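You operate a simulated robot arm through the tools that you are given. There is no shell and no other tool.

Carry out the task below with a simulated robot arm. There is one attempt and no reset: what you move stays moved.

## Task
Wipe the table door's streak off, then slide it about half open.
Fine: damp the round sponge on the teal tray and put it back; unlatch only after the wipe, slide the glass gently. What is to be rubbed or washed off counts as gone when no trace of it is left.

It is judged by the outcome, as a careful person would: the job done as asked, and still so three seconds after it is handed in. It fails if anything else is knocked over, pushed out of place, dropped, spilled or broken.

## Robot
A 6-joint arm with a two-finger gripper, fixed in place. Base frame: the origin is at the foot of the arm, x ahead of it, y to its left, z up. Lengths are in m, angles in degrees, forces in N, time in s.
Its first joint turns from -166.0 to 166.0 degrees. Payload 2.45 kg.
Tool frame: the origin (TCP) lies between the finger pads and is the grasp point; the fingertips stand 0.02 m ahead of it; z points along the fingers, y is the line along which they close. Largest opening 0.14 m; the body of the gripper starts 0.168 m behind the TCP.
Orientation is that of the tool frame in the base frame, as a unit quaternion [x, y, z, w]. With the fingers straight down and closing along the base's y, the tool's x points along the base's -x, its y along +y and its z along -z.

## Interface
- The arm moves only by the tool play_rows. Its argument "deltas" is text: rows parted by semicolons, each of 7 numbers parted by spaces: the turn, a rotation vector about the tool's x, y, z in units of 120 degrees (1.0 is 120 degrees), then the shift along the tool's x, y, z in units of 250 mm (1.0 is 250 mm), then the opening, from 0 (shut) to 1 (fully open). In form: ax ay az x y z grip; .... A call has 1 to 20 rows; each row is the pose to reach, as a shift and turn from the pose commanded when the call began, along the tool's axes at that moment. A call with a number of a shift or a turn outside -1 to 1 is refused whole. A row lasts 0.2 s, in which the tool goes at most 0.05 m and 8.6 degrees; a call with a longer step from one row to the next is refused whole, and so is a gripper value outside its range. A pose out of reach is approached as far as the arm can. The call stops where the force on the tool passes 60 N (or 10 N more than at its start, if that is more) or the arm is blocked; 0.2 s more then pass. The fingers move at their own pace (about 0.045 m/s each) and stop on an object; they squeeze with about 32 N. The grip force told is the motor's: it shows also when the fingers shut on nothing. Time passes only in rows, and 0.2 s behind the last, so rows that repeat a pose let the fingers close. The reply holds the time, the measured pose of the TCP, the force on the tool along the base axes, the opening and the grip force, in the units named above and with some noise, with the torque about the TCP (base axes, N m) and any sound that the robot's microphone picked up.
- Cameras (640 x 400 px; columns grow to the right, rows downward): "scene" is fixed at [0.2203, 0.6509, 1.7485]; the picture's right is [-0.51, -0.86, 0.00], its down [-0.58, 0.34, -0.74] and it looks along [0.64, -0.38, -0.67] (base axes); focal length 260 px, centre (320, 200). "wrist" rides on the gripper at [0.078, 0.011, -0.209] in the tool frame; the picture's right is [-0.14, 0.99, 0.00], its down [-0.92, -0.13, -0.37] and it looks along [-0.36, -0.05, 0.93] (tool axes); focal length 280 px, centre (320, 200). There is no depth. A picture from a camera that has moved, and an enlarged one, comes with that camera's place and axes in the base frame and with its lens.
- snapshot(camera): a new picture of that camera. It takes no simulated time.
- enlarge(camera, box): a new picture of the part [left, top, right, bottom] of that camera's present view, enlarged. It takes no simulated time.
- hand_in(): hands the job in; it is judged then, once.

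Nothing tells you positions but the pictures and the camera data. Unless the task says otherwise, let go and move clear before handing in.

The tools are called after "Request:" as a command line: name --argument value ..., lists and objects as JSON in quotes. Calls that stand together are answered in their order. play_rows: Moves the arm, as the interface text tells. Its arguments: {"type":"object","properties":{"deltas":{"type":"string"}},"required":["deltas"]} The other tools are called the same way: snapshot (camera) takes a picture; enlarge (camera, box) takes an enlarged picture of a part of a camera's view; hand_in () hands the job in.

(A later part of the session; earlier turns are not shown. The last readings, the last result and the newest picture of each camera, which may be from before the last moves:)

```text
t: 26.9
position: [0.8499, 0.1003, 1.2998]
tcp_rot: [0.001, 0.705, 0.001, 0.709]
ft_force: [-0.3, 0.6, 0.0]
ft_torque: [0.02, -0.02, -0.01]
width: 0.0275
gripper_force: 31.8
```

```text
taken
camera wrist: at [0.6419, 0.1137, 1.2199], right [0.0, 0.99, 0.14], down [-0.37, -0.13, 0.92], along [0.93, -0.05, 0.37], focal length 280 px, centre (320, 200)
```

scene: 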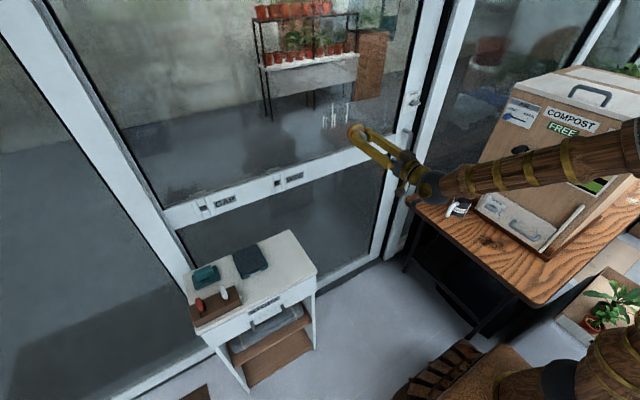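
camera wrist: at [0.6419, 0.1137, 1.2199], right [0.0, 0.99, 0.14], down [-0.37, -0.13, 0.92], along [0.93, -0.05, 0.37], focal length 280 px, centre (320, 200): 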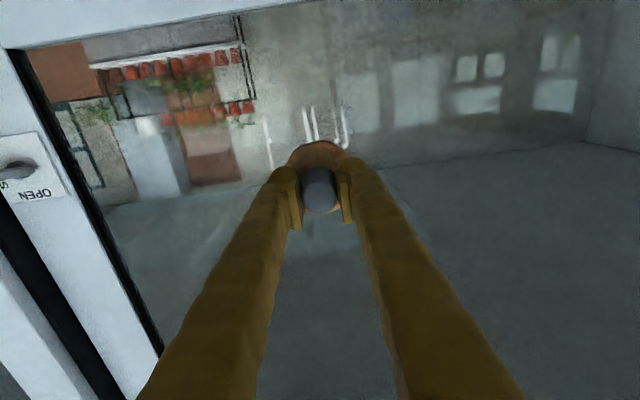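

The sponge now faces the glass squarely. I'll approach slowly until it touches.

Request:
play_rows --deltas "0 0 0 0 0 0.14 0; 0 0 0 0 0 0.28 0; 0 0 0 0 0 0.4 0; 0 0 0 0 0 0.48 0; 0 0 0 0 0 0.52 0; 0 0 0 0 0 0.53 0; 0 0 0 0 0 0.53 0"

Request:
enlarge --camera "scene" --box '[290, 80, 390, 160]'

Request:
snapshot --camera "wrist"

```text
t: 28.5
position: [0.982, 0.1043, 1.3016]
tcp_rot: [0.005, 0.706, -0.002, 0.708]
ft_force: [0.0, 0.3, -1.1]
ft_torque: [-0.01, 0.0, -0.03]
width: 0.0275
gripper_force: 31.8
out of reach, approached as far as the arm can: row 3, 4, 5, 6, 7
```

```text
5.00 times, centred on (340, 120) of scene
camera zoom: at [0.2203, 0.6509, 1.7485], right [-0.51, -0.86, 0.0], down [-0.58, 0.34, -0.74], along [0.64, -0.38, -0.67], focal length 1300 px, centre (220, 600)
```

zoom: 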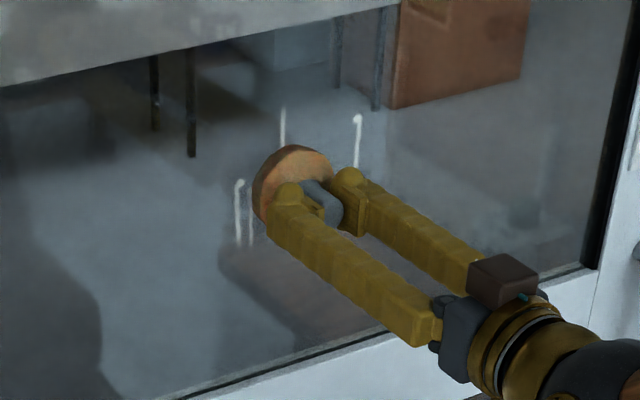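

```text
taken
camera wrist: at [0.7741, 0.1204, 1.2227], right [0.01, 0.99, 0.14], down [-0.37, -0.13, 0.92], along [0.93, -0.06, 0.37], focal length 280 px, centre (320, 200)
```

wrist: 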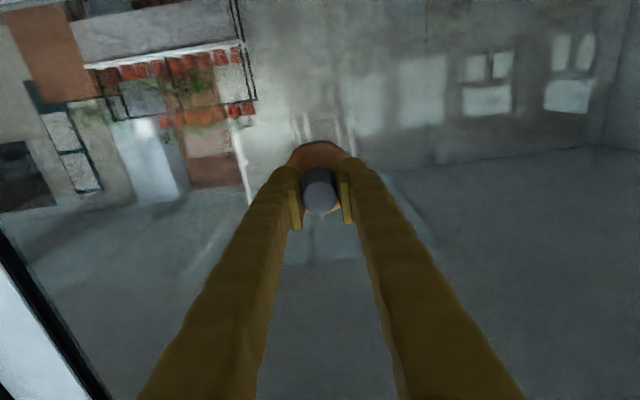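

The arm reports it is near its reach limit, but the pose error is only a few millimetres. I'll creep forward in small steps, watching for contact.

Request:
play_rows --deltas "0 0 0 0 0 0.016 0; 0 0 0 0 0 0.032 0; 0 0 0 0 0 0.048 0; 0 0 0 0 0 0.048 0"

Request:
enlarge --camera "scene" --box '[310, 95, 370, 145]'

```text
t: 29.5
position: [0.9932, 0.1065, 1.3018]
tcp_rot: [0.006, 0.707, -0.004, 0.708]
ft_force: [-0.4, -0.2, -0.5]
ft_torque: [0.01, 0.01, -0.01]
width: 0.0275
gripper_force: 31.6
```

```text
8.00 times, centred on (340, 120) of scene
camera zoom: at [0.2203, 0.6509, 1.7485], right [-0.51, -0.86, 0.0], down [-0.58, 0.34, -0.74], along [0.64, -0.38, -0.67], focal length 2080 px, centre (160, 840)
```

zoom: 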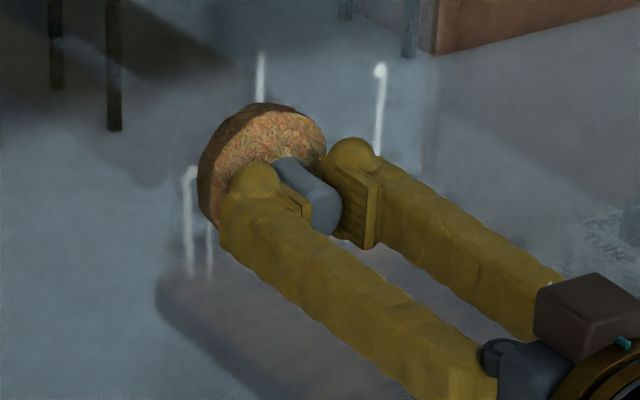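

Request:
play_rows --deltas "0 0 0 0 0 0.012 0; 0 0 0 0 0 0.024 0; 0 0 0 0 0 0.036 0; 0 0 0 0 0 0.044 0"

```text
t: 30.5
position: [1.0047, 0.107, 1.3031]
tcp_rot: [0.005, 0.706, -0.002, 0.708]
ft_force: [-46.4, -19.3, -3.1]
ft_torque: [-0.05, 0.08, -0.37]
width: 0.0289
gripper_force: 32.2
```

Contact is at about x=1.003 with 46 N, which is too hard. Backing off a little.

Request:
play_rows --deltas "0 0 0 0 0 -0.008 0; 0 0 0 0 0 -0.012 0; 0 0 0 0 0 -0.012 0"

Request:
enlarge --camera "scene" --box '[310, 95, 370, 145]'

```text
t: 31.3
position: [1.0021, 0.1072, 1.302]
tcp_rot: [0.005, 0.707, -0.004, 0.708]
ft_force: [-1.0, -0.7, -0.9]
ft_torque: [0.0, 0.03, -0.02]
width: 0.0292
gripper_force: 32.5
```

```text
8.00 times, centred on (340, 120) of scene
camera zoom: at [0.2203, 0.6509, 1.7485], right [-0.51, -0.86, 0.0], down [-0.58, 0.34, -0.74], along [0.64, -0.38, -0.67], focal length 2080 px, centre (160, 840)
```

zoom: 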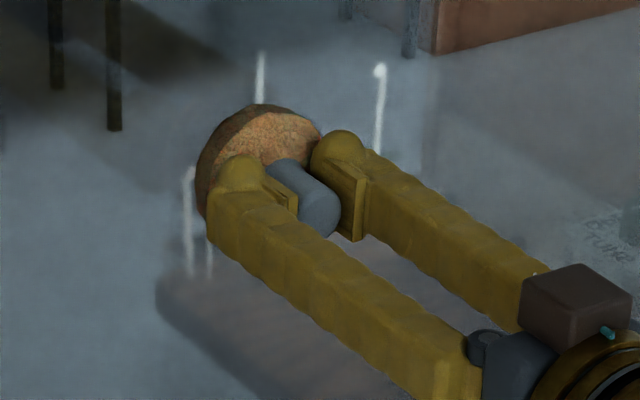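

The knob has slid a little deeper into the grip (width 0.029), so I must press gently. I'll make light contact and check.

Request:
play_rows --deltas "0 0 0 0 0 0.004 0; 0 0 0 0 0 0.007 0"

```text
t: 31.9
position: [1.0031, 0.1075, 1.3026]
tcp_rot: [0.006, 0.707, -0.003, 0.708]
ft_force: [0.6, -0.2, -0.9]
ft_torque: [0.01, 0.06, 0.01]
width: 0.0292
gripper_force: 31.7
```

Request:
play_rows --deltas "0 0 0 0 0 0.003 0; 0 0 0 0 0 0.005 0"

```text
t: 32.5
position: [1.0034, 0.1062, 1.3013]
tcp_rot: [0.006, 0.706, -0.003, 0.708]
ft_force: [-30.9, 1.0, 0.5]
ft_torque: [0.0, -0.05, 0.27]
width: 0.0291
gripper_force: 32.0
```

It is in contact at about 31 N. I'll ease a quarter millimetre and begin the first upward stroke.

Request:
play_rows --deltas "0 0 0 -0.03 0 -0.002 0; 0 0 0 -0.08 0 -0.002 0; 0 0 0 -0.14 0 -0.002 0; 0 0 0 -0.2 0 -0.002 0; 0 0 0 -0.26 0 -0.002 0; 0 0 0 -0.28 0 -0.002 0"

Request:
enlarge --camera "scene" --box '[310, 80, 370, 140]'

```text
t: 33.9
position: [1.0045, 0.1053, 1.3717]
tcp_rot: [0.002, 0.706, 0.0, 0.709]
ft_force: [-18.2, -1.0, -6.8]
ft_torque: [0.03, 0.22, -0.1]
width: 0.0292
gripper_force: 32.2
```

```text
6.67 times, centred on (340, 110) of scene
camera zoom: at [0.2203, 0.6509, 1.7485], right [-0.51, -0.86, 0.0], down [-0.58, 0.34, -0.74], along [0.64, -0.38, -0.67], focal length 1733 px, centre (187, 800)
```

zoom: 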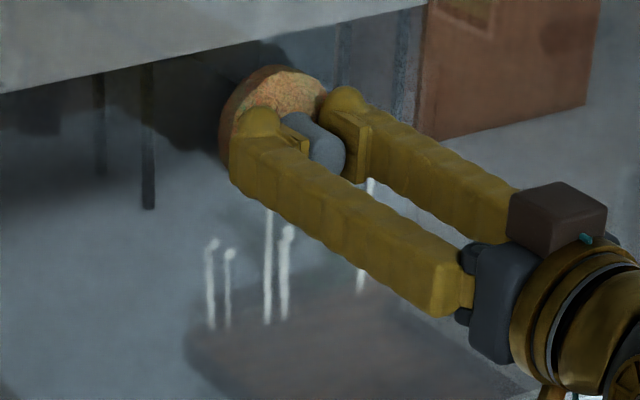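

I need to see what has happened under the sponge. I'll continue with a downward stroke through the middle streaks.

Request:
play_rows --deltas "0 0 0 0.06 0 0.0 0; 0 0 0 0.14 0 0.0 0; 0 0 0 0.22 0 0.0 0; 0 0 0 0.3 0 0.0 0; 0 0 0 0.38 0 0.0 0; 0 0 0 0.46 0 0.0 0; 0 0 0 0.54 0 0.0 0; 0 0 0 0.56 0 0 0"

Request:
enlarge --camera "scene" --box '[310, 80, 370, 140]'

```text
t: 35.7
position: [1.0041, 0.115, 1.2328]
tcp_rot: [0.009, 0.707, -0.007, 0.707]
ft_force: [-0.3, 0.6, -1.5]
ft_torque: [0.0, -0.02, -0.01]
width: 0.0291
gripper_force: 31.9
out of reach, approached as far as the arm can: row 4, 5, 6, 7, 8
```

```text
6.67 times, centred on (340, 110) of scene
camera zoom: at [0.2203, 0.6509, 1.7485], right [-0.51, -0.86, 0.0], down [-0.58, 0.34, -0.74], along [0.64, -0.38, -0.67], focal length 1733 px, centre (187, 800)
```

zoom: 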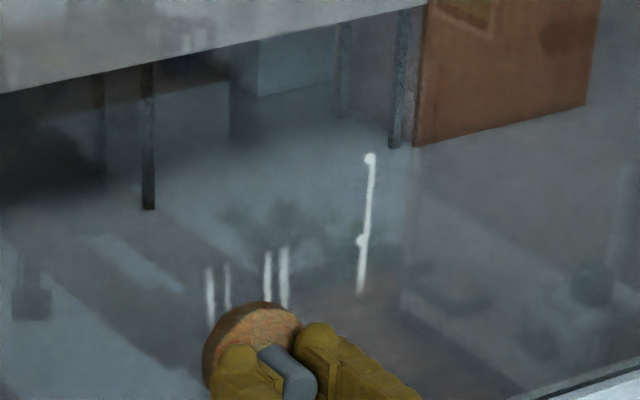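

The stroke removes the marks where the sponge is in contact: the upper part of the middle streaks is gone, but contact was lost lower down. I'll press lightly again here and stroke upward.

Request:
play_rows --deltas "0 0 0 0 0 0.004 0; 0 0 0 0 0 0.006 0"

```text
t: 36.3
position: [1.0028, 0.1149, 1.2333]
tcp_rot: [0.007, 0.707, -0.006, 0.707]
ft_force: [-2.1, 0.3, -1.1]
ft_torque: [-0.03, 0.07, 0.02]
width: 0.0291
gripper_force: 31.8
```

Request:
play_rows --deltas "0 0 0 0 0 0.002 0; 0 0 0 0 0 0.004 0"

```text
t: 36.9
position: [1.0045, 0.1158, 1.2326]
tcp_rot: [0.008, 0.707, -0.008, 0.707]
ft_force: [-1.7, -0.4, -1.4]
ft_torque: [-0.01, 0.03, 0.05]
width: 0.0291
gripper_force: 31.5
```

Request:
play_rows --deltas "0 0 0 0 0 0.003 0; 0 0 0 0 0 0.006 0; 0 0 0 0 0 0.006 0"

```text
t: 37.6
position: [1.0053, 0.1194, 1.2344]
tcp_rot: [0.007, 0.708, -0.005, 0.707]
ft_force: [-21.0, -3.2, 3.5]
ft_torque: [-0.02, 0.17, 0.06]
width: 0.0291
gripper_force: 31.7
out of reach, approached as far as the arm can: row 1, 2, 3
stopped in row 3: the force on the tool passed its limit at 78 N (the readings are from after the stop); the commanded pose is now the measured one
```

Contact was regained with a brief spike. I'll stroke upward slowly from here with a slight ease-off.

Request:
play_rows --deltas "0 0 0 -0.02 0 -0.001 0; 0 0 0 -0.04 0 -0.001 0; 0 0 0 -0.07 0 -0.001 0; 0 0 0 -0.1 0 -0.001 0; 0 0 0 -0.13 0 -0.001 0; 0 0 0 -0.16 0 -0.001 0; 0 0 0 -0.19 0 -0.001 0; 0 0 0 -0.22 0 -0.001 0"

Request:
enlarge --camera "scene" --box '[310, 80, 370, 140]'

```text
t: 39.4
position: [1.0043, 0.1194, 1.2867]
tcp_rot: [0.007, 0.709, -0.005, 0.705]
ft_force: [-22.8, -1.6, 1.7]
ft_torque: [-0.02, -0.46, 0.27]
width: 0.0291
gripper_force: 32.3
stopped in row 8: the force on the tool passed its limit at 63 N (the readings are from after the stop); the commanded pose is now the measured one
```

```text
6.67 times, centred on (340, 110) of scene
camera zoom: at [0.2203, 0.6509, 1.7485], right [-0.51, -0.86, 0.0], down [-0.58, 0.34, -0.74], along [0.64, -0.38, -0.67], focal length 1733 px, centre (187, 800)
```

zoom: 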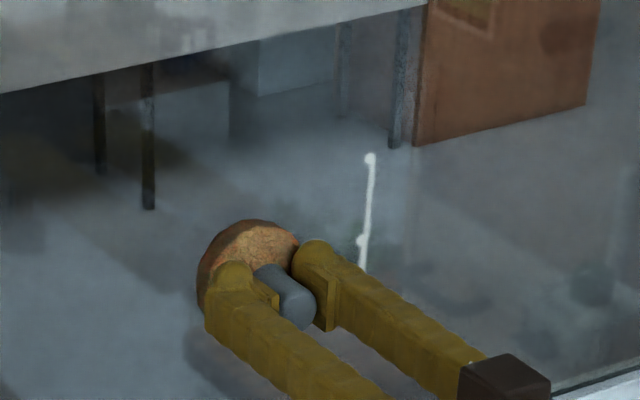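

Most of the middle group is gone. I'll ease off and continue the upward stroke.

Request:
play_rows --deltas "0 0 0 0 0 -0.003 0; 0 0 0 -0.03 0 -0.003 0; 0 0 0 -0.07 0 -0.003 0; 0 0 0 -0.11 0 -0.003 0; 0 0 0 -0.15 0 -0.003 0; 0 0 0 -0.18 0 -0.003 0"

Request:
enlarge --camera "scene" --box '[310, 80, 370, 140]'

```text
t: 40.8
position: [1.0034, 0.1181, 1.3298]
tcp_rot: [0.007, 0.709, -0.005, 0.705]
ft_force: [-8.9, -0.7, -4.4]
ft_torque: [-0.04, 0.03, 0.15]
width: 0.0292
gripper_force: 32.1
```

```text
6.67 times, centred on (340, 110) of scene
camera zoom: at [0.2203, 0.6509, 1.7485], right [-0.51, -0.86, 0.0], down [-0.58, 0.34, -0.74], along [0.64, -0.38, -0.67], focal length 1733 px, centre (187, 800)
```

zoom: 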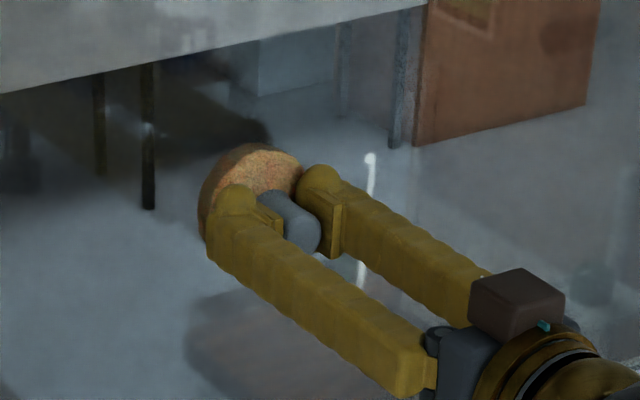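

The middle group appears clean. I'll back off slightly from the glass and shift sideways in front of the remaining right-hand streak at y≈0.03.

Request:
play_rows --deltas "0 0 0 0 0 -0.02 0; 0 0 0 0 -0.03 -0.03 0; 0 0 0 0 -0.08 -0.03 0; 0 0 0 0 -0.13 -0.03 0; 0 0 0 0 -0.18 -0.03 0; 0 0 0 0 -0.23 -0.03 0; 0 0 0 0 -0.28 -0.03 0; 0 0 0 0 -0.33 -0.03 0; 0 0 0 0 -0.34 -0.03 0; 0 0 0 0 -0.34 -0.03 0"

Request:
enlarge --camera "scene" --box '[310, 80, 370, 140]'

Request:
snapshot --camera "wrist"

```text
t: 43.0
position: [0.9931, 0.0552, 1.3286]
tcp_rot: [0.02, 0.712, -0.018, 0.702]
ft_force: [-1.2, -0.4, 0.2]
ft_torque: [0.01, 0.03, 0.01]
width: 0.0289
gripper_force: 32.1
out of reach, approached as far as the arm can: row 5, 6, 7, 8, 9, 10
```

```text
6.67 times, centred on (340, 110) of scene
camera zoom: at [0.2203, 0.6509, 1.7485], right [-0.51, -0.86, 0.0], down [-0.58, 0.34, -0.74], along [0.64, -0.38, -0.67], focal length 1733 px, centre (187, 800)
```

zoom: 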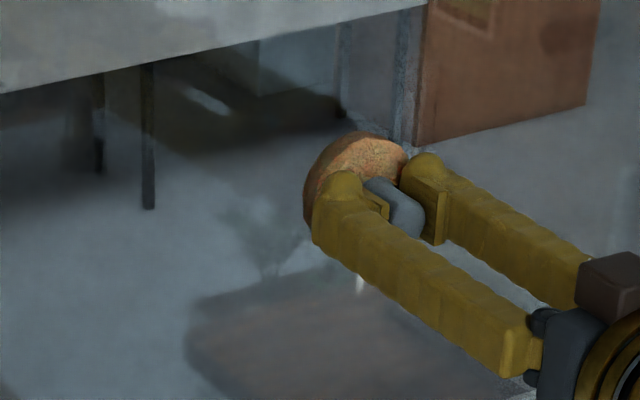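

```text
taken
camera wrist: at [0.7847, 0.0786, 1.2525], right [0.06, 0.99, 0.14], down [-0.36, -0.11, 0.93], along [0.93, -0.1, 0.35], focal length 280 px, centre (320, 200)
```

wrist: 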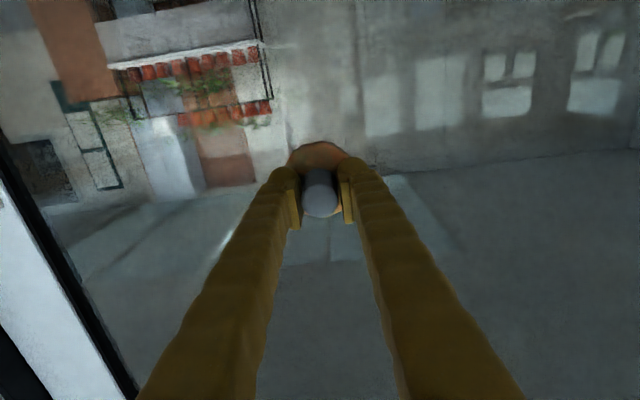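

The arm is limited in moving sideways with this orientation. I'll look at the whole arm to understand its posture.

Request:
snapshot --camera "scene"

```text
taken
```

scene: 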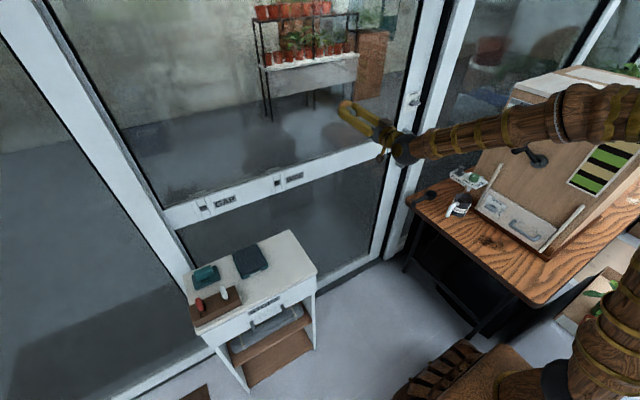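

The wrist seems to be on an awkward branch (a wrist joint near its limit). I'll back away from the glass, retrace to tool-down, and pitch up again straight ahead in the arm's own plane, which should free the sideways motion.

Request:
play_rows --deltas "0 0 0 0 0 -0.12 0; 0 0 0 0.03 0.04 -0.27 0; 0 0 0 0.07 0.09 -0.42 0; 0 0 0 0.125 0.149 -0.579 0; 0 0 0 0.125 0.149 -0.579 0"

Request:
enlarge --camera "scene" --box '[290, 80, 390, 160]'

Request:
snapshot --camera "wrist"

```text
t: 44.2
position: [0.8471, 0.096, 1.2967]
tcp_rot: [0.007, 0.709, -0.005, 0.706]
ft_force: [0.9, 0.2, 0.3]
ft_torque: [0.02, -0.02, 0.01]
width: 0.0293
gripper_force: 32.4
out of reach, approached as far as the arm can: row 1, 2
```

```text
5.00 times, centred on (340, 120) of scene
camera zoom: at [0.2203, 0.6509, 1.7485], right [-0.51, -0.86, 0.0], down [-0.58, 0.34, -0.74], along [0.64, -0.38, -0.67], focal length 1300 px, centre (220, 600)
```

zoom: 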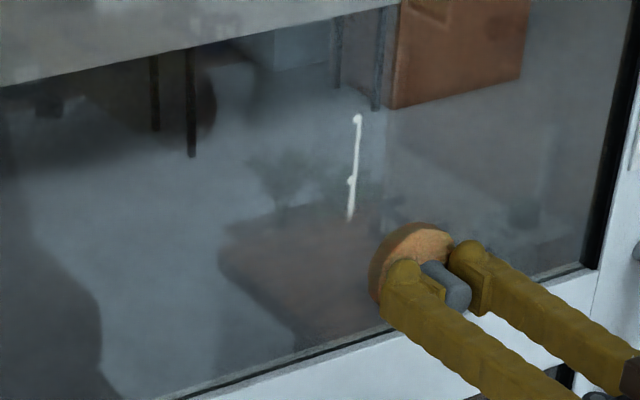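

```text
taken
camera wrist: at [0.6391, 0.1124, 1.2197], right [0.02, 0.99, 0.14], down [-0.37, -0.12, 0.92], along [0.93, -0.07, 0.36], focal length 280 px, centre (320, 200)
```

wrist: 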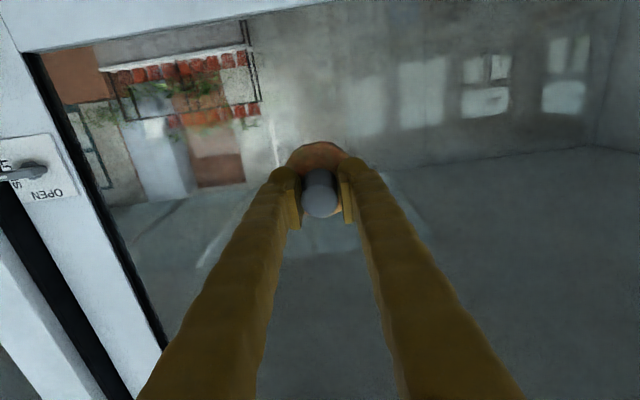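

The middle streaks are completely gone and only the right one remains. I'll retrace to tool-down now.

Request:
play_rows --deltas "0 0.0625 0 0.013 0.081 -0.057 0; 0 0.125 0 0.027 0.162 -0.113 0; 0 0.1875 0 0.04 0.244 -0.17 0; 0 0.25 0 0.053 0.325 -0.227 0; 0 0.3125 0 0.067 0.406 -0.283 0; 0 0.375 0 0.08 0.487 -0.34 0; 0 0.375 0 0.08 0.487 -0.34 0"

```text
t: 45.8
position: [0.7666, 0.2214, 1.2788]
tcp_rot: [0.008, 0.925, -0.001, 0.381]
ft_force: [0.3, 0.7, -0.3]
ft_torque: [-0.03, 0.03, -0.03]
width: 0.0293
gripper_force: 32.0
```

Request:
play_rows --deltas "0 0.0625 0 0.055 0.078 -0.033 0; 0 0.125 0 0.11 0.156 -0.067 0; 0 0.1875 0 0.164 0.234 -0.1 0; 0 0.25 0 0.219 0.312 -0.133 0; 0 0.3125 0 0.273 0.39 -0.167 0; 0 0.375 0 0.328 0.468 -0.2 0; 0 0.375 0 0.328 0.468 -0.2 0"

```text
t: 47.4
position: [0.6748, 0.3362, 1.2563]
tcp_rot: [0.008, 1.0, 0.002, -0.004]
ft_force: [-0.8, -0.3, -1.1]
ft_torque: [-0.03, -0.05, 0.01]
width: 0.0291
gripper_force: 32.1
```

Request:
play_rows --deltas "0 0 0 0 -0.16 0 0; 0 0 0 0 -0.32 0 0; 0 0 0 0 -0.48 0 0; 0 0 0 0 -0.64 0 0; 0 0 0 0 -0.82 0 0; 0 0 0 0 -1.0 0 0"

Request:
play_rows --deltas "0 0 0 0 -0.12 0 0; 0 0 0 0 -0.24 0 0; 0 0 0 0 -0.345 0 0; 0 0 0 0 -0.345 0 0"

```text
t: 48.8
position: [0.6699, 0.0878, 1.2554]
tcp_rot: [0.008, 1.0, 0.002, -0.003]
ft_force: [-0.7, 0.9, -0.6]
ft_torque: [0.0, 0.01, 0.0]
width: 0.029
gripper_force: 32.4
```

```text
t: 49.8
position: [0.67, -0.0009, 1.2543]
tcp_rot: [0.008, 1.0, 0.001, -0.003]
ft_force: [-0.7, -0.1, 0.4]
ft_torque: [-0.04, 0.01, -0.03]
width: 0.0286
gripper_force: 31.8
```

Request:
play_rows --deltas "0 0 -0.0077 0 0 0 0; 0 0 -0.0077 0 0 0 0"

Request:
play_rows --deltas "0 -0.0625 0 -0.043 0 -0.015 0; 0 -0.125 0 -0.087 0 -0.03 0; 0 -0.1875 0 -0.13 0 -0.045 0; 0 -0.25 0 -0.173 0 -0.06 0; 0 -0.3125 0 -0.217 0 -0.077 0; 0 -0.375 0 -0.26 0 -0.092 0; 0 -0.4375 0 -0.303 0 -0.107 0; 0 -0.5 0 -0.347 0 -0.12 0; 0 -0.5625 0 -0.39 0 -0.138 0; 0 -0.625 0 -0.433 0 -0.153 0; 0 -0.6875 0 -0.477 0 -0.168 0; 0 -0.75 0 -0.52 0 -0.184 0; 0 -0.75 0 -0.52 0 -0.184 0"

Request:
snapshot --camera "scene"

```text
t: 50.4
position: [0.6699, -0.0005, 1.256]
tcp_rot: [0.0, 1.0, 0.002, -0.002]
ft_force: [0.1, 0.2, -1.1]
ft_torque: [0.01, 0.0, -0.01]
width: 0.0291
gripper_force: 31.8
```

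```text
t: 53.2
position: [0.7984, -0.001, 1.3006]
tcp_rot: [0.002, 0.709, 0.001, 0.705]
ft_force: [0.1, -0.1, -0.9]
ft_torque: [0.01, -0.01, 0.0]
width: 0.0287
gripper_force: 31.7
```

```text
taken
```

scene: 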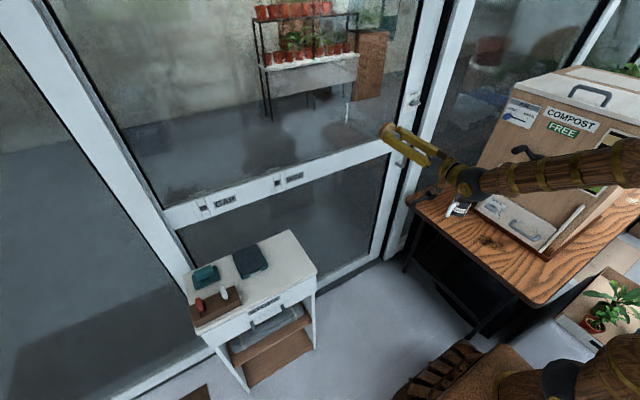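

The re-branching worked with no complaints. I'll move in front of the last streak and approach.

Request:
play_rows --deltas "0 0 0 -0.02 0.02 0.14 0; 0 0 0 -0.04 0.045 0.28 0; 0 0 0 -0.06 0.07 0.42 0; 0 0 0 -0.08 0.095 0.56 0; 0 0 0 -0.1 0.124 0.68 0; 0 0 0 -0.12 0.124 0.74 0; 0 0 0 -0.12 0.124 0.74 0"

Request:
enlarge --camera "scene" --box '[310, 80, 390, 140]'

Request:
snapshot --camera "wrist"

```text
t: 54.8
position: [0.9845, 0.028, 1.3299]
tcp_rot: [0.002, 0.709, 0.0, 0.706]
ft_force: [0.4, 0.6, -0.4]
ft_torque: [0.02, 0.04, -0.01]
width: 0.0286
gripper_force: 31.9
```

```text
6.67 times, centred on (350, 110) of scene
camera zoom: at [0.2203, 0.6509, 1.7485], right [-0.51, -0.86, 0.0], down [-0.58, 0.34, -0.74], along [0.64, -0.38, -0.67], focal length 1733 px, centre (120, 800)
```

zoom: 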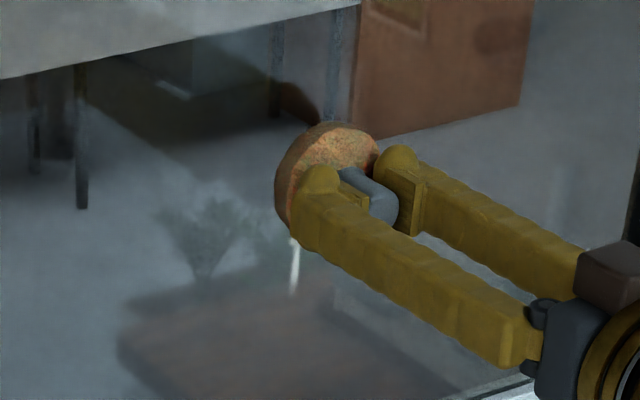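

```text
taken
camera wrist: at [0.7777, 0.0426, 1.2521], right [0.0, 0.99, 0.14], down [-0.36, -0.13, 0.92], along [0.93, -0.05, 0.36], focal length 280 px, centre (320, 200)
```

wrist: 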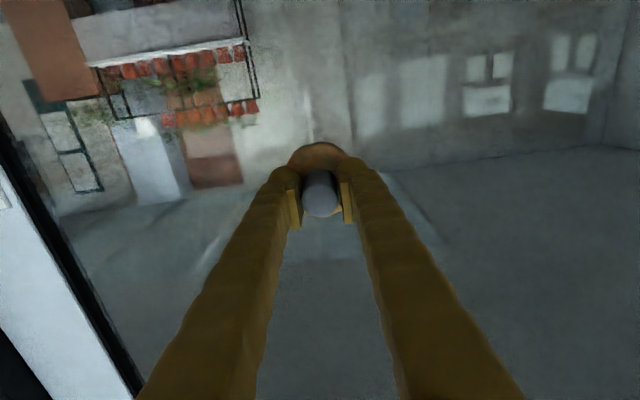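

Request:
play_rows --deltas "0 0 0 0 0 0.03 0; 0 0 0 0 0 0.05 0; 0 0 0 0 0 0.06 0; 0 0 0 0 0 0.06 0"

Request:
play_rows --deltas "0 0 0 0 0 0.004 0; 0 0 0 0 0 0.008 0; 0 0 0 0 0 0.008 0"

```text
t: 55.8
position: [0.9993, 0.0299, 1.3302]
tcp_rot: [0.001, 0.709, 0.002, 0.705]
ft_force: [0.4, -1.4, -0.4]
ft_torque: [0.0, 0.0, 0.02]
width: 0.0285
gripper_force: 32.0
```

```text
t: 56.6
position: [1.002, 0.0322, 1.3306]
tcp_rot: [0.002, 0.709, 0.001, 0.705]
ft_force: [-3.6, -1.1, 0.8]
ft_torque: [0.01, -0.06, -0.01]
width: 0.0286
gripper_force: 32.2
```

Request:
play_rows --deltas "0 0 0 0 0 0.003 0; 0 0 0 -0.03 0 0.004 0; 0 0 0 -0.07 0 0.004 0; 0 0 0 -0.1 0 0.004 0; 0 0 0 -0.1 0 0.004 0"

```text
t: 57.8
position: [1.0027, 0.0306, 1.3547]
tcp_rot: [0.001, 0.709, 0.001, 0.705]
ft_force: [-41.3, 0.4, -14.7]
ft_torque: [-0.02, 0.31, 0.03]
width: 0.0286
gripper_force: 32.4
```

Request:
play_rows --deltas "0 0 0 0.0 0 -0.002 0; 0 0 0 0.03 0 -0.002 0; 0 0 0 0.06 0 -0.002 0; 0 0 0 0.1 0 -0.002 0; 0 0 0 0.14 0 -0.002 0; 0 0 0 0.18 0 -0.002 0; 0 0 0 0.22 0 -0.002 0"

Request:
enlarge --camera "scene" --box '[310, 80, 390, 140]'

```text
t: 59.4
position: [1.0019, 0.0315, 1.3001]
tcp_rot: [0.001, 0.709, 0.001, 0.706]
ft_force: [0.1, -0.6, -1.2]
ft_torque: [0.0, 0.01, 0.01]
width: 0.0288
gripper_force: 32.1
```

```text
6.67 times, centred on (350, 110) of scene
camera zoom: at [0.2203, 0.6509, 1.7485], right [-0.51, -0.86, 0.0], down [-0.58, 0.34, -0.74], along [0.64, -0.38, -0.67], focal length 1733 px, centre (120, 800)
```

zoom: 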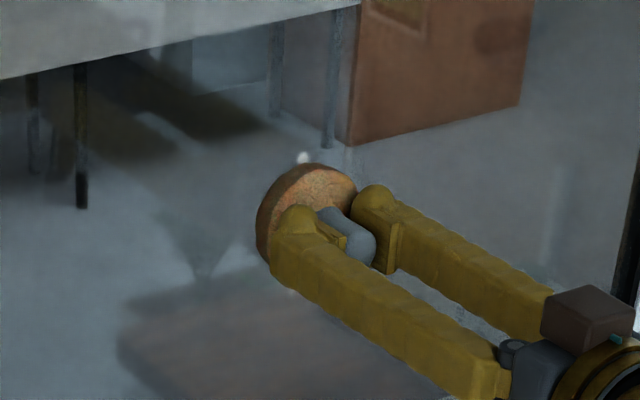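

A dot remains at the top of the streak. I'll restore light contact and stroke upward further past it.

Request:
play_rows --deltas "0 0 0 0 0 0.003 0; 0 0 0 0 0 0.005 0"

```text
t: 60.0
position: [1.0025, 0.0303, 1.3008]
tcp_rot: [0.003, 0.708, -0.001, 0.706]
ft_force: [-0.3, -0.3, -0.1]
ft_torque: [0.0, -0.03, -0.03]
width: 0.0287
gripper_force: 32.4
```

Request:
play_rows --deltas "0 0 0 0 0 0.002 0; 0 0 0 0 0 0.004 0"

```text
t: 60.6
position: [1.0029, 0.0311, 1.3]
tcp_rot: [0.002, 0.709, 0.001, 0.705]
ft_force: [-33.7, -8.9, -4.5]
ft_torque: [0.01, -0.14, -0.31]
width: 0.0288
gripper_force: 31.7
```

Request:
play_rows --deltas "0 0 0 -0.04 0 -0.001 0; 0 0 0 -0.08 0 -0.001 0; 0 0 0 -0.12 0 -0.001 0; 0 0 0 -0.16 0 -0.001 0; 0 0 0 -0.2 0 -0.001 0; 0 0 0 -0.24 0 -0.001 0; 0 0 0 -0.28 0 -0.001 0; 0 0 0 -0.3 0 -0.001 0"

Request:
enlarge --camera "scene" --box '[310, 80, 390, 140]'

```text
t: 62.4
position: [1.0054, 0.0308, 1.3775]
tcp_rot: [0.001, 0.708, 0.001, 0.706]
ft_force: [-20.2, 1.3, -5.8]
ft_torque: [0.03, 0.05, 0.0]
width: 0.0289
gripper_force: 31.7
```

```text
6.67 times, centred on (350, 110) of scene
camera zoom: at [0.2203, 0.6509, 1.7485], right [-0.51, -0.86, 0.0], down [-0.58, 0.34, -0.74], along [0.64, -0.38, -0.67], focal length 1733 px, centre (120, 800)
```

zoom: 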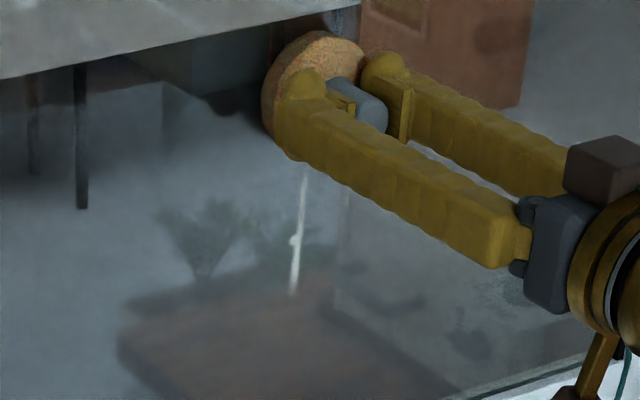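

Request:
play_rows --deltas "0 0 0 0.04 0 0.0 0; 0 0 0 0.08 0 0.0 0; 0 0 0 0.12 0 0.0 0; 0 0 0 0.16 0 0.001 0; 0 0 0 0.2 0 0.001 0; 0 0 0 0.24 0 0.001 0"

Request:
enlarge --camera "scene" --box '[310, 80, 390, 140]'

```text
t: 63.8
position: [1.0037, 0.0306, 1.3161]
tcp_rot: [0.001, 0.708, 0.0, 0.706]
ft_force: [-5.3, 0.0, 1.1]
ft_torque: [-0.03, -0.19, 0.02]
width: 0.0288
gripper_force: 32.1
```

```text
6.67 times, centred on (350, 110) of scene
camera zoom: at [0.2203, 0.6509, 1.7485], right [-0.51, -0.86, 0.0], down [-0.58, 0.34, -0.74], along [0.64, -0.38, -0.67], focal length 1733 px, centre (120, 800)
```

zoom: 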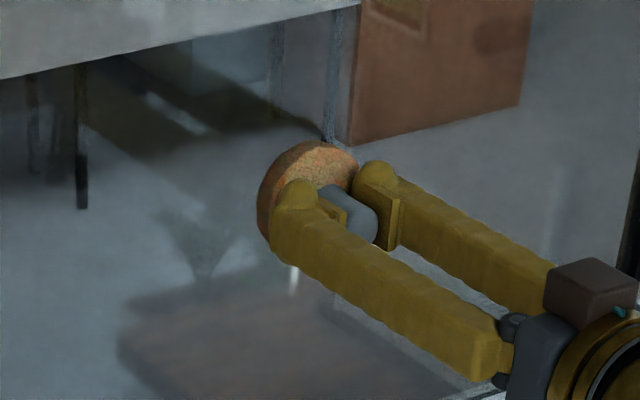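

Request:
play_rows --deltas "0 0 0 0.03 0 0.002 0; 0 0 0 0.07 0 0.002 0; 0 0 0 0.11 0 0.002 0; 0 0 0 0.15 0 0.002 0; 0 0 0 0.19 0 0.002 0; 0 0 0 0.23 0 0.003 0; 0 0 0 0.27 0 0.003 0; 0 0 0 0.3 0 0.003 0"

Request:
enlarge --camera "scene" --box '[310, 80, 390, 140]'

```text
t: 65.6
position: [1.0046, 0.0303, 1.2402]
tcp_rot: [0.0, 0.709, 0.002, 0.706]
ft_force: [-38.8, -2.4, 15.0]
ft_torque: [-0.02, -0.23, -0.05]
width: 0.0289
gripper_force: 32.2
```

```text
6.67 times, centred on (350, 110) of scene
camera zoom: at [0.2203, 0.6509, 1.7485], right [-0.51, -0.86, 0.0], down [-0.58, 0.34, -0.74], along [0.64, -0.38, -0.67], focal length 1733 px, centre (120, 800)
```

zoom: 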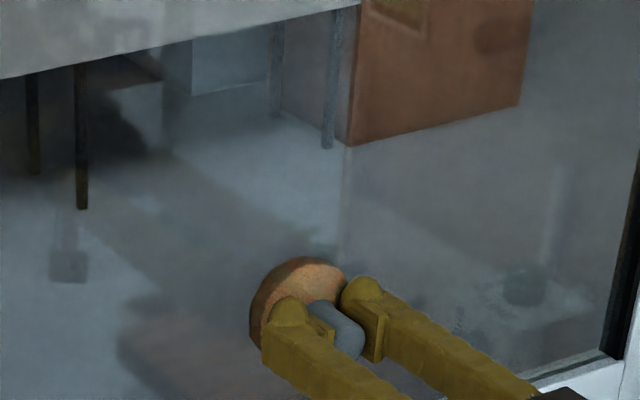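

The upper part is now clean. I'll do a finishing upward stroke over the same line.

Request:
play_rows --deltas "0 0 0 -0.02 0 -0.002 0; 0 0 0 -0.06 0 -0.002 0; 0 0 0 -0.1 0 -0.002 0; 0 0 0 -0.14 0 -0.002 0; 0 0 0 -0.18 0 -0.002 0; 0 0 0 -0.22 0 -0.002 0; 0 0 0 -0.26 0 -0.002 0; 0 0 0 -0.3 0 -0.002 0; 0 0 0 -0.34 0 -0.002 0; 0 0 0 -0.38 0 -0.002 0"

Request:
enlarge --camera "scene" --box '[310, 80, 390, 140]'

```text
t: 67.8
position: [1.0049, 0.0316, 1.3362]
tcp_rot: [0.003, 0.709, 0.0, 0.705]
ft_force: [-45.3, 1.0, -14.1]
ft_torque: [-0.01, 0.44, 0.08]
width: 0.0291
gripper_force: 31.9
```

```text
6.67 times, centred on (350, 110) of scene
camera zoom: at [0.2203, 0.6509, 1.7485], right [-0.51, -0.86, 0.0], down [-0.58, 0.34, -0.74], along [0.64, -0.38, -0.67], focal length 1733 px, centre (120, 800)
```

zoom: 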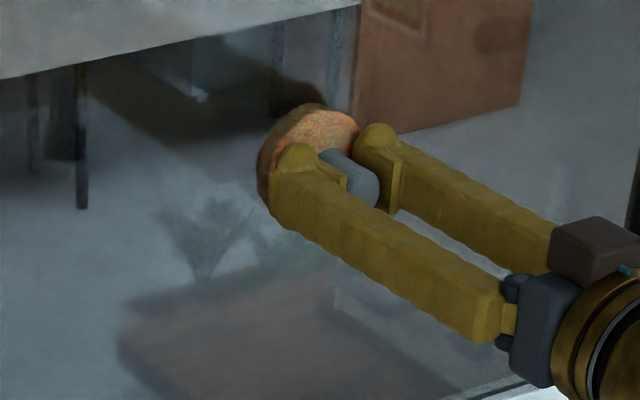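

It looks clean. I'll back off the glass and inspect thoroughly for any trace.

Request:
play_rows --deltas "0 0 0 0 0 -0.06 0; 0 0 0 0 0 -0.2 0; 0 0 0 0 0 -0.38 0; 0 0 0 0 0 -0.56 0; 0 0 0 0 0 -0.74 0; 0 0 0 0 0 -0.8 0; 0 0 0 0 0 -0.8 0"

Request:
enlarge --camera "scene" --box '[290, 80, 390, 160]'

Request:
enlarge --camera "wrist" --box '[220, 60, 440, 200]'

Request:
snapshot --camera "wrist"

```text
t: 69.4
position: [0.8045, 0.0307, 1.3354]
tcp_rot: [0.002, 0.709, 0.0, 0.706]
ft_force: [0.6, -0.1, -1.3]
ft_torque: [-0.02, 0.02, 0.0]
width: 0.0292
gripper_force: 32.0
```

```text
5.00 times, centred on (340, 120) of scene
camera zoom: at [0.2203, 0.6509, 1.7485], right [-0.51, -0.86, 0.0], down [-0.58, 0.34, -0.74], along [0.64, -0.38, -0.67], focal length 1300 px, centre (220, 600)
```

zoom: 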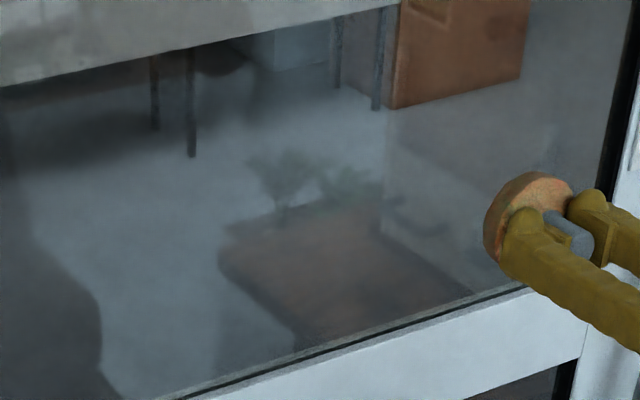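

```text
2.86 times, centred on (330, 130) of wrist
camera zoom: at [0.597, 0.0443, 1.2587], right [0.0, 0.99, 0.14], down [-0.36, -0.13, 0.92], along [0.93, -0.05, 0.36], focal length 801 px, centre (291, 400)
```

zoom: 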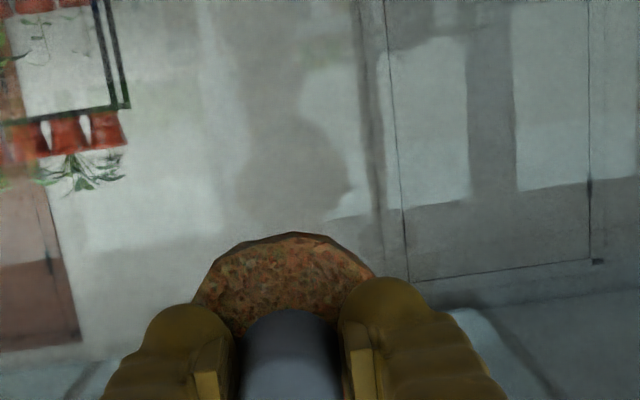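

```text
taken
camera wrist: at [0.597, 0.0443, 1.2587], right [0.0, 0.99, 0.14], down [-0.36, -0.13, 0.92], along [0.93, -0.05, 0.36], focal length 280 px, centre (320, 200)
```

wrist: 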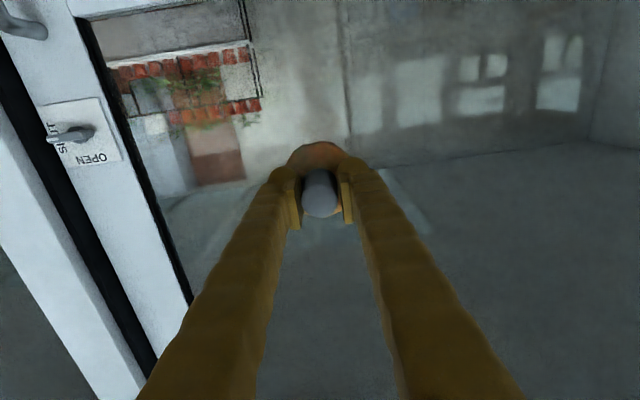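

The glass looks clean. I'll check at higher zoom where each streak was.

Request:
enlarge --camera "scene" --box '[320, 95, 360, 130]'

Request:
enlarge --camera "scene" --box '[340, 90, 380, 130]'

Request:
enlarge --camera "scene" --box '[300, 90, 340, 130]'

```text
11.43 times, centred on (340, 112) of scene
camera zoom: at [0.2203, 0.6509, 1.7485], right [-0.51, -0.86, 0.0], down [-0.58, 0.34, -0.74], along [0.64, -0.38, -0.67], focal length 2971 px, centre (91, 1200)
```

zoom: 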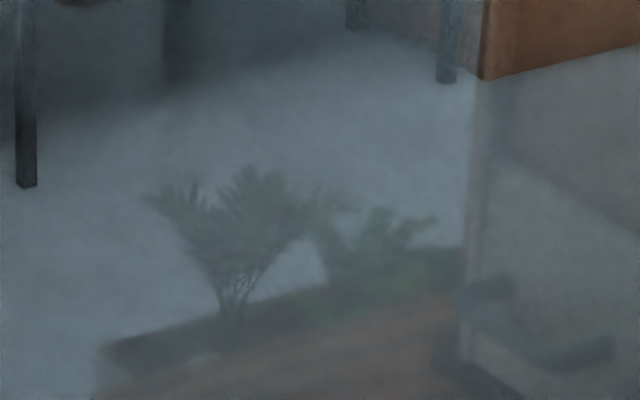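

```text
10.00 times, centred on (360, 110) of scene
camera zoom: at [0.2203, 0.6509, 1.7485], right [-0.51, -0.86, 0.0], down [-0.58, 0.34, -0.74], along [0.64, -0.38, -0.67], focal length 2600 px, centre (-80, 1100)
```

zoom: 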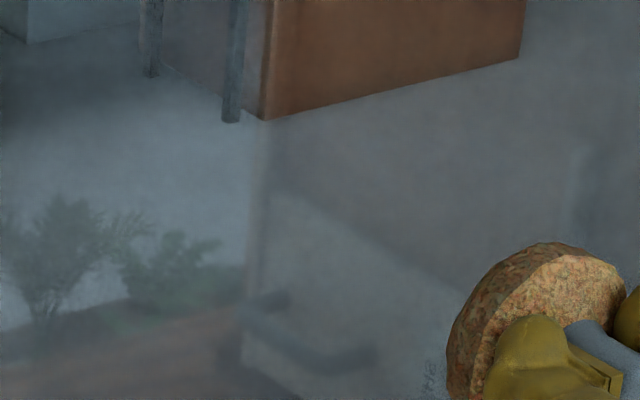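

```text
10.00 times, centred on (320, 110) of scene
camera zoom: at [0.2203, 0.6509, 1.7485], right [-0.51, -0.86, 0.0], down [-0.58, 0.34, -0.74], along [0.64, -0.38, -0.67], focal length 2600 px, centre (320, 1100)
```

zoom: 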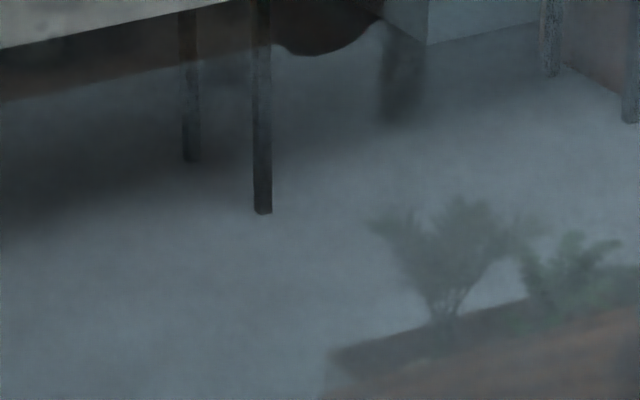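

No trace remains. Now I'll retrace: back into the arm's plane, pitch the tool down, and return the sponge to its original spot.

Request:
play_rows --deltas "0 0 0 0.07 -0.062 0 0; 0 0 0 0.14 -0.123 -0.02 0; 0 0 0 0.14 -0.123 -0.02 0"

Request:
play_rows --deltas "0 0.0625 0 0.015 0 -0.043 0; 0 0.125 0 0.03 0 -0.087 0; 0 0.1875 0 0.045 0 -0.13 0; 0 0.25 0 0.06 0 -0.173 0; 0 0.3125 0 0.077 0 -0.217 0; 0 0.375 0 0.092 0 -0.26 0; 0 0.4375 0 0.107 0 -0.303 0; 0 0.5 0 0.12 0 -0.347 0; 0 0.5625 0 0.138 0 -0.39 0; 0 0.625 0 0.153 0 -0.433 0; 0 0.6875 0 0.168 0 -0.477 0; 0 0.75 0 0.184 0 -0.52 0; 0 0.75 0 0.184 0 -0.52 0"

```text
t: 70.2
position: [0.7983, -0.0007, 1.3012]
tcp_rot: [0.001, 0.709, 0.001, 0.705]
ft_force: [-0.9, 0.1, -0.8]
ft_torque: [0.03, 0.01, -0.01]
width: 0.029
gripper_force: 32.2
```

```text
t: 73.0
position: [0.6694, 0.0001, 1.2565]
tcp_rot: [0.001, 1.0, 0.002, -0.003]
ft_force: [-0.6, 0.3, -1.6]
ft_torque: [0.02, 0.0, -0.01]
width: 0.0289
gripper_force: 32.6
```

Request:
play_rows --deltas "0 0 0 -0.04 0.14 0 0; 0 0 0 -0.08 0.28 0 0; 0 0 0 -0.12 0.42 0 0; 0 0 0 -0.16 0.56 0 0; 0 0 0 -0.2 0.7 0 0; 0 0 0 -0.24 0.84 0 0; 0 0 0 -0.28 1.0 0 0"

Request:
play_rows --deltas "0 0 0 -0.06 0.12 0.05 0; 0 0 0 -0.12 0.25 0.12 0; 0 0 0 -0.18 0.4 0.22 0; 0 0 0 -0.22 0.55 0.34 0; 0 0 0 -0.25 0.7 0.46 0; 0 0 0 -0.264 0.82 0.58 0; 0 0 0 -0.264 0.82 0.7 0; 0 0 0 -0.264 0.82 0.7 0"

Request:
snapshot --camera "wrist"

Request:
enlarge --camera "scene" --box '[220, 180, 340, 290]'

```text
t: 74.6
position: [0.7408, 0.2514, 1.2543]
tcp_rot: [0.0, 1.0, 0.002, -0.002]
ft_force: [-0.6, 0.5, -0.3]
ft_torque: [-0.02, 0.0, -0.03]
width: 0.0288
gripper_force: 32.1
```

```text
t: 76.4
position: [0.8058, 0.4563, 1.0811]
tcp_rot: [0.0, 1.0, 0.001, -0.003]
ft_force: [0.2, 0.8, -0.4]
ft_torque: [-0.03, -0.02, -0.01]
width: 0.0286
gripper_force: 31.8
```

```text
taken
camera wrist: at [0.7299, 0.4684, 1.2906], right [0.14, 0.99, 0.0], down [0.92, -0.13, 0.36], along [0.36, -0.05, -0.93], focal length 280 px, centre (320, 200)
```

wrist: 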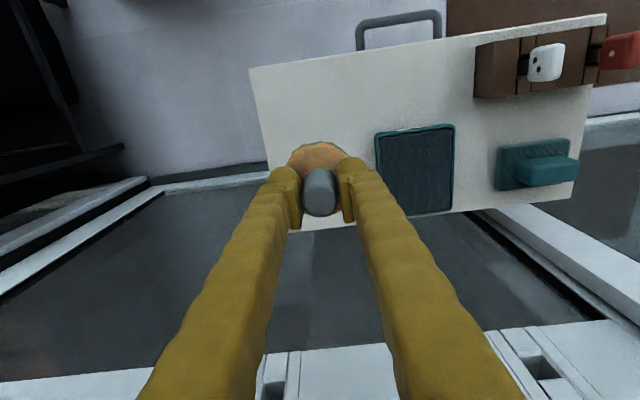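

```text
3.64 times, centred on (280, 235) of scene
camera zoom: at [0.2203, 0.6509, 1.7485], right [-0.51, -0.86, 0.0], down [-0.58, 0.34, -0.74], along [0.64, -0.38, -0.67], focal length 945 px, centre (466, 73)
```

zoom: 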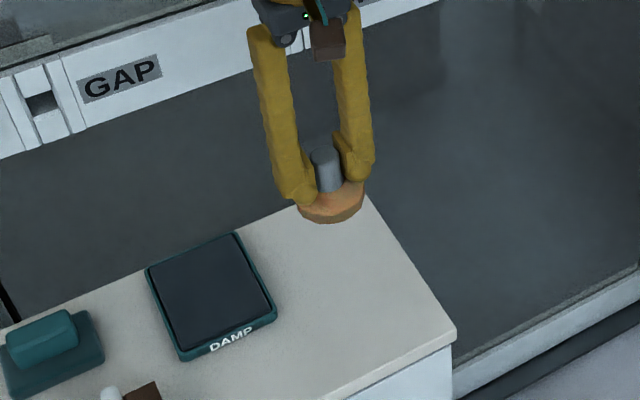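

Descending over the original spot, slowly near the surface.

Request:
play_rows --deltas "0 0 0 0.006 -0.004 0.14 0; 0 0 0 0.012 -0.005 0.28 0; 0 0 0 0.012 -0.005 0.4 0; 0 0 0 0.012 -0.005 0.46 0; 0 0 0 0.012 -0.005 0.46 0"

Request:
play_rows --deltas "0 0 0 0 0 0.012 0; 0 0 0 0 0 0.024 0; 0 0 0 0 0 0.028 0"

Request:
enlarge --camera "scene" --box '[265, 224, 313, 264]'

```text
t: 77.6
position: [0.8008, 0.4566, 0.9658]
tcp_rot: [0.0, 1.0, 0.002, -0.003]
ft_force: [-0.2, 0.0, 0.2]
ft_torque: [0.01, 0.0, -0.03]
width: 0.0285
gripper_force: 32.6
```

```text
t: 78.4
position: [0.8014, 0.4554, 0.9585]
tcp_rot: [-0.001, 1.0, 0.002, -0.003]
ft_force: [-0.1, 0.0, -0.9]
ft_torque: [0.01, -0.01, -0.02]
width: 0.0288
gripper_force: 32.0
```

```text
10.00 times, centred on (289, 244) of scene
camera zoom: at [0.2203, 0.6509, 1.7485], right [-0.51, -0.86, 0.0], down [-0.58, 0.34, -0.74], along [0.64, -0.38, -0.67], focal length 2600 px, centre (630, -240)
```

zoom: 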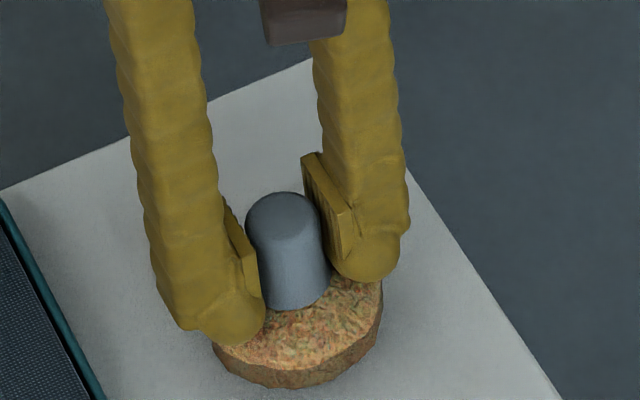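

Request:
play_rows --deltas "0 0 0 0 0 0.008 0; 0 0 0 0 0 0.014 0; 0 0 0 0 0 0.018 0"

```text
t: 79.2
position: [0.8, 0.4545, 0.9548]
tcp_rot: [0.0, 1.0, 0.002, -0.003]
ft_force: [0.3, 0.4, -0.7]
ft_torque: [-0.02, 0.02, -0.01]
width: 0.0288
gripper_force: 31.9
```

Request:
play_rows --deltas "0 0 0 0 0 0.004 0; 0 0 0 0 0 0.008 0; 0 0 0 0 0 0.008 0"

Request:
enlarge --camera "scene" --box '[265, 224, 313, 264]'

```text
t: 80.0
position: [0.8006, 0.4544, 0.9528]
tcp_rot: [0.0, 1.0, 0.002, -0.002]
ft_force: [0.3, 0.0, -1.0]
ft_torque: [0.0, -0.02, -0.02]
width: 0.0289
gripper_force: 32.6
```

```text
10.00 times, centred on (289, 244) of scene
camera zoom: at [0.2203, 0.6509, 1.7485], right [-0.51, -0.86, 0.0], down [-0.58, 0.34, -0.74], along [0.64, -0.38, -0.67], focal length 2600 px, centre (630, -240)
```

zoom: 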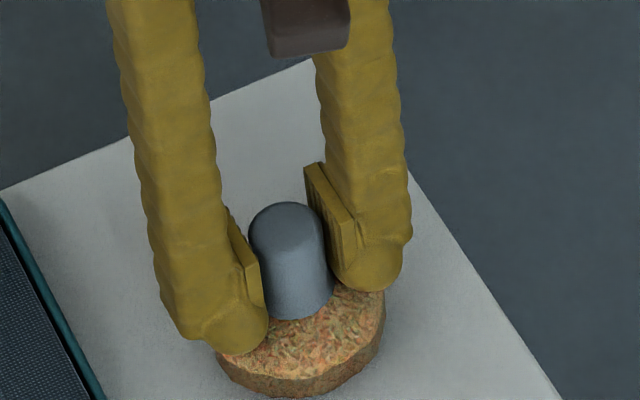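

Request:
play_rows --deltas "0 0 0 0 0 0.004 0; 0 0 0 0 0 0.008 0; 0 0 0 0 0 0.01 0"

```text
t: 80.8
position: [0.8002, 0.4548, 0.9498]
tcp_rot: [0.0, 1.0, 0.002, -0.003]
ft_force: [-1.1, 0.9, 0.7]
ft_torque: [0.02, 0.04, 0.01]
width: 0.029
gripper_force: 31.5
```

Request:
play_rows --deltas "0 0 0 0 0 0.003 0; 0 0 0 0 0 0.005 0; 0 0 0 0 0 0.005 0"

Request:
enlarge --camera "scene" --box '[265, 224, 313, 264]'

```text
t: 81.6
position: [0.8009, 0.4553, 0.9499]
tcp_rot: [0.0, 1.0, 0.001, -0.002]
ft_force: [0.8, -0.8, 0.1]
ft_torque: [-0.03, -0.02, 0.02]
width: 0.0287
gripper_force: 32.0
```

```text
10.00 times, centred on (289, 244) of scene
camera zoom: at [0.2203, 0.6509, 1.7485], right [-0.51, -0.86, 0.0], down [-0.58, 0.34, -0.74], along [0.64, -0.38, -0.67], focal length 2600 px, centre (630, -240)
```

zoom: 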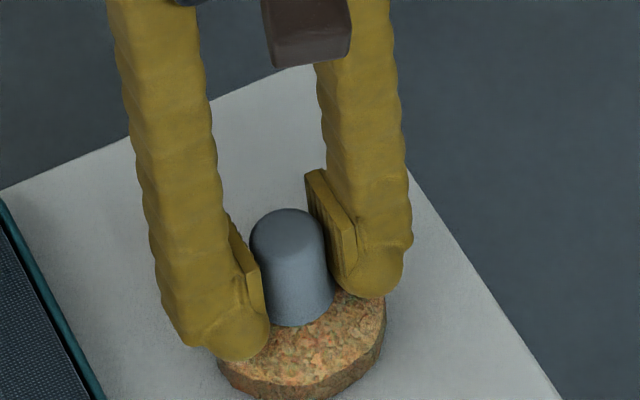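

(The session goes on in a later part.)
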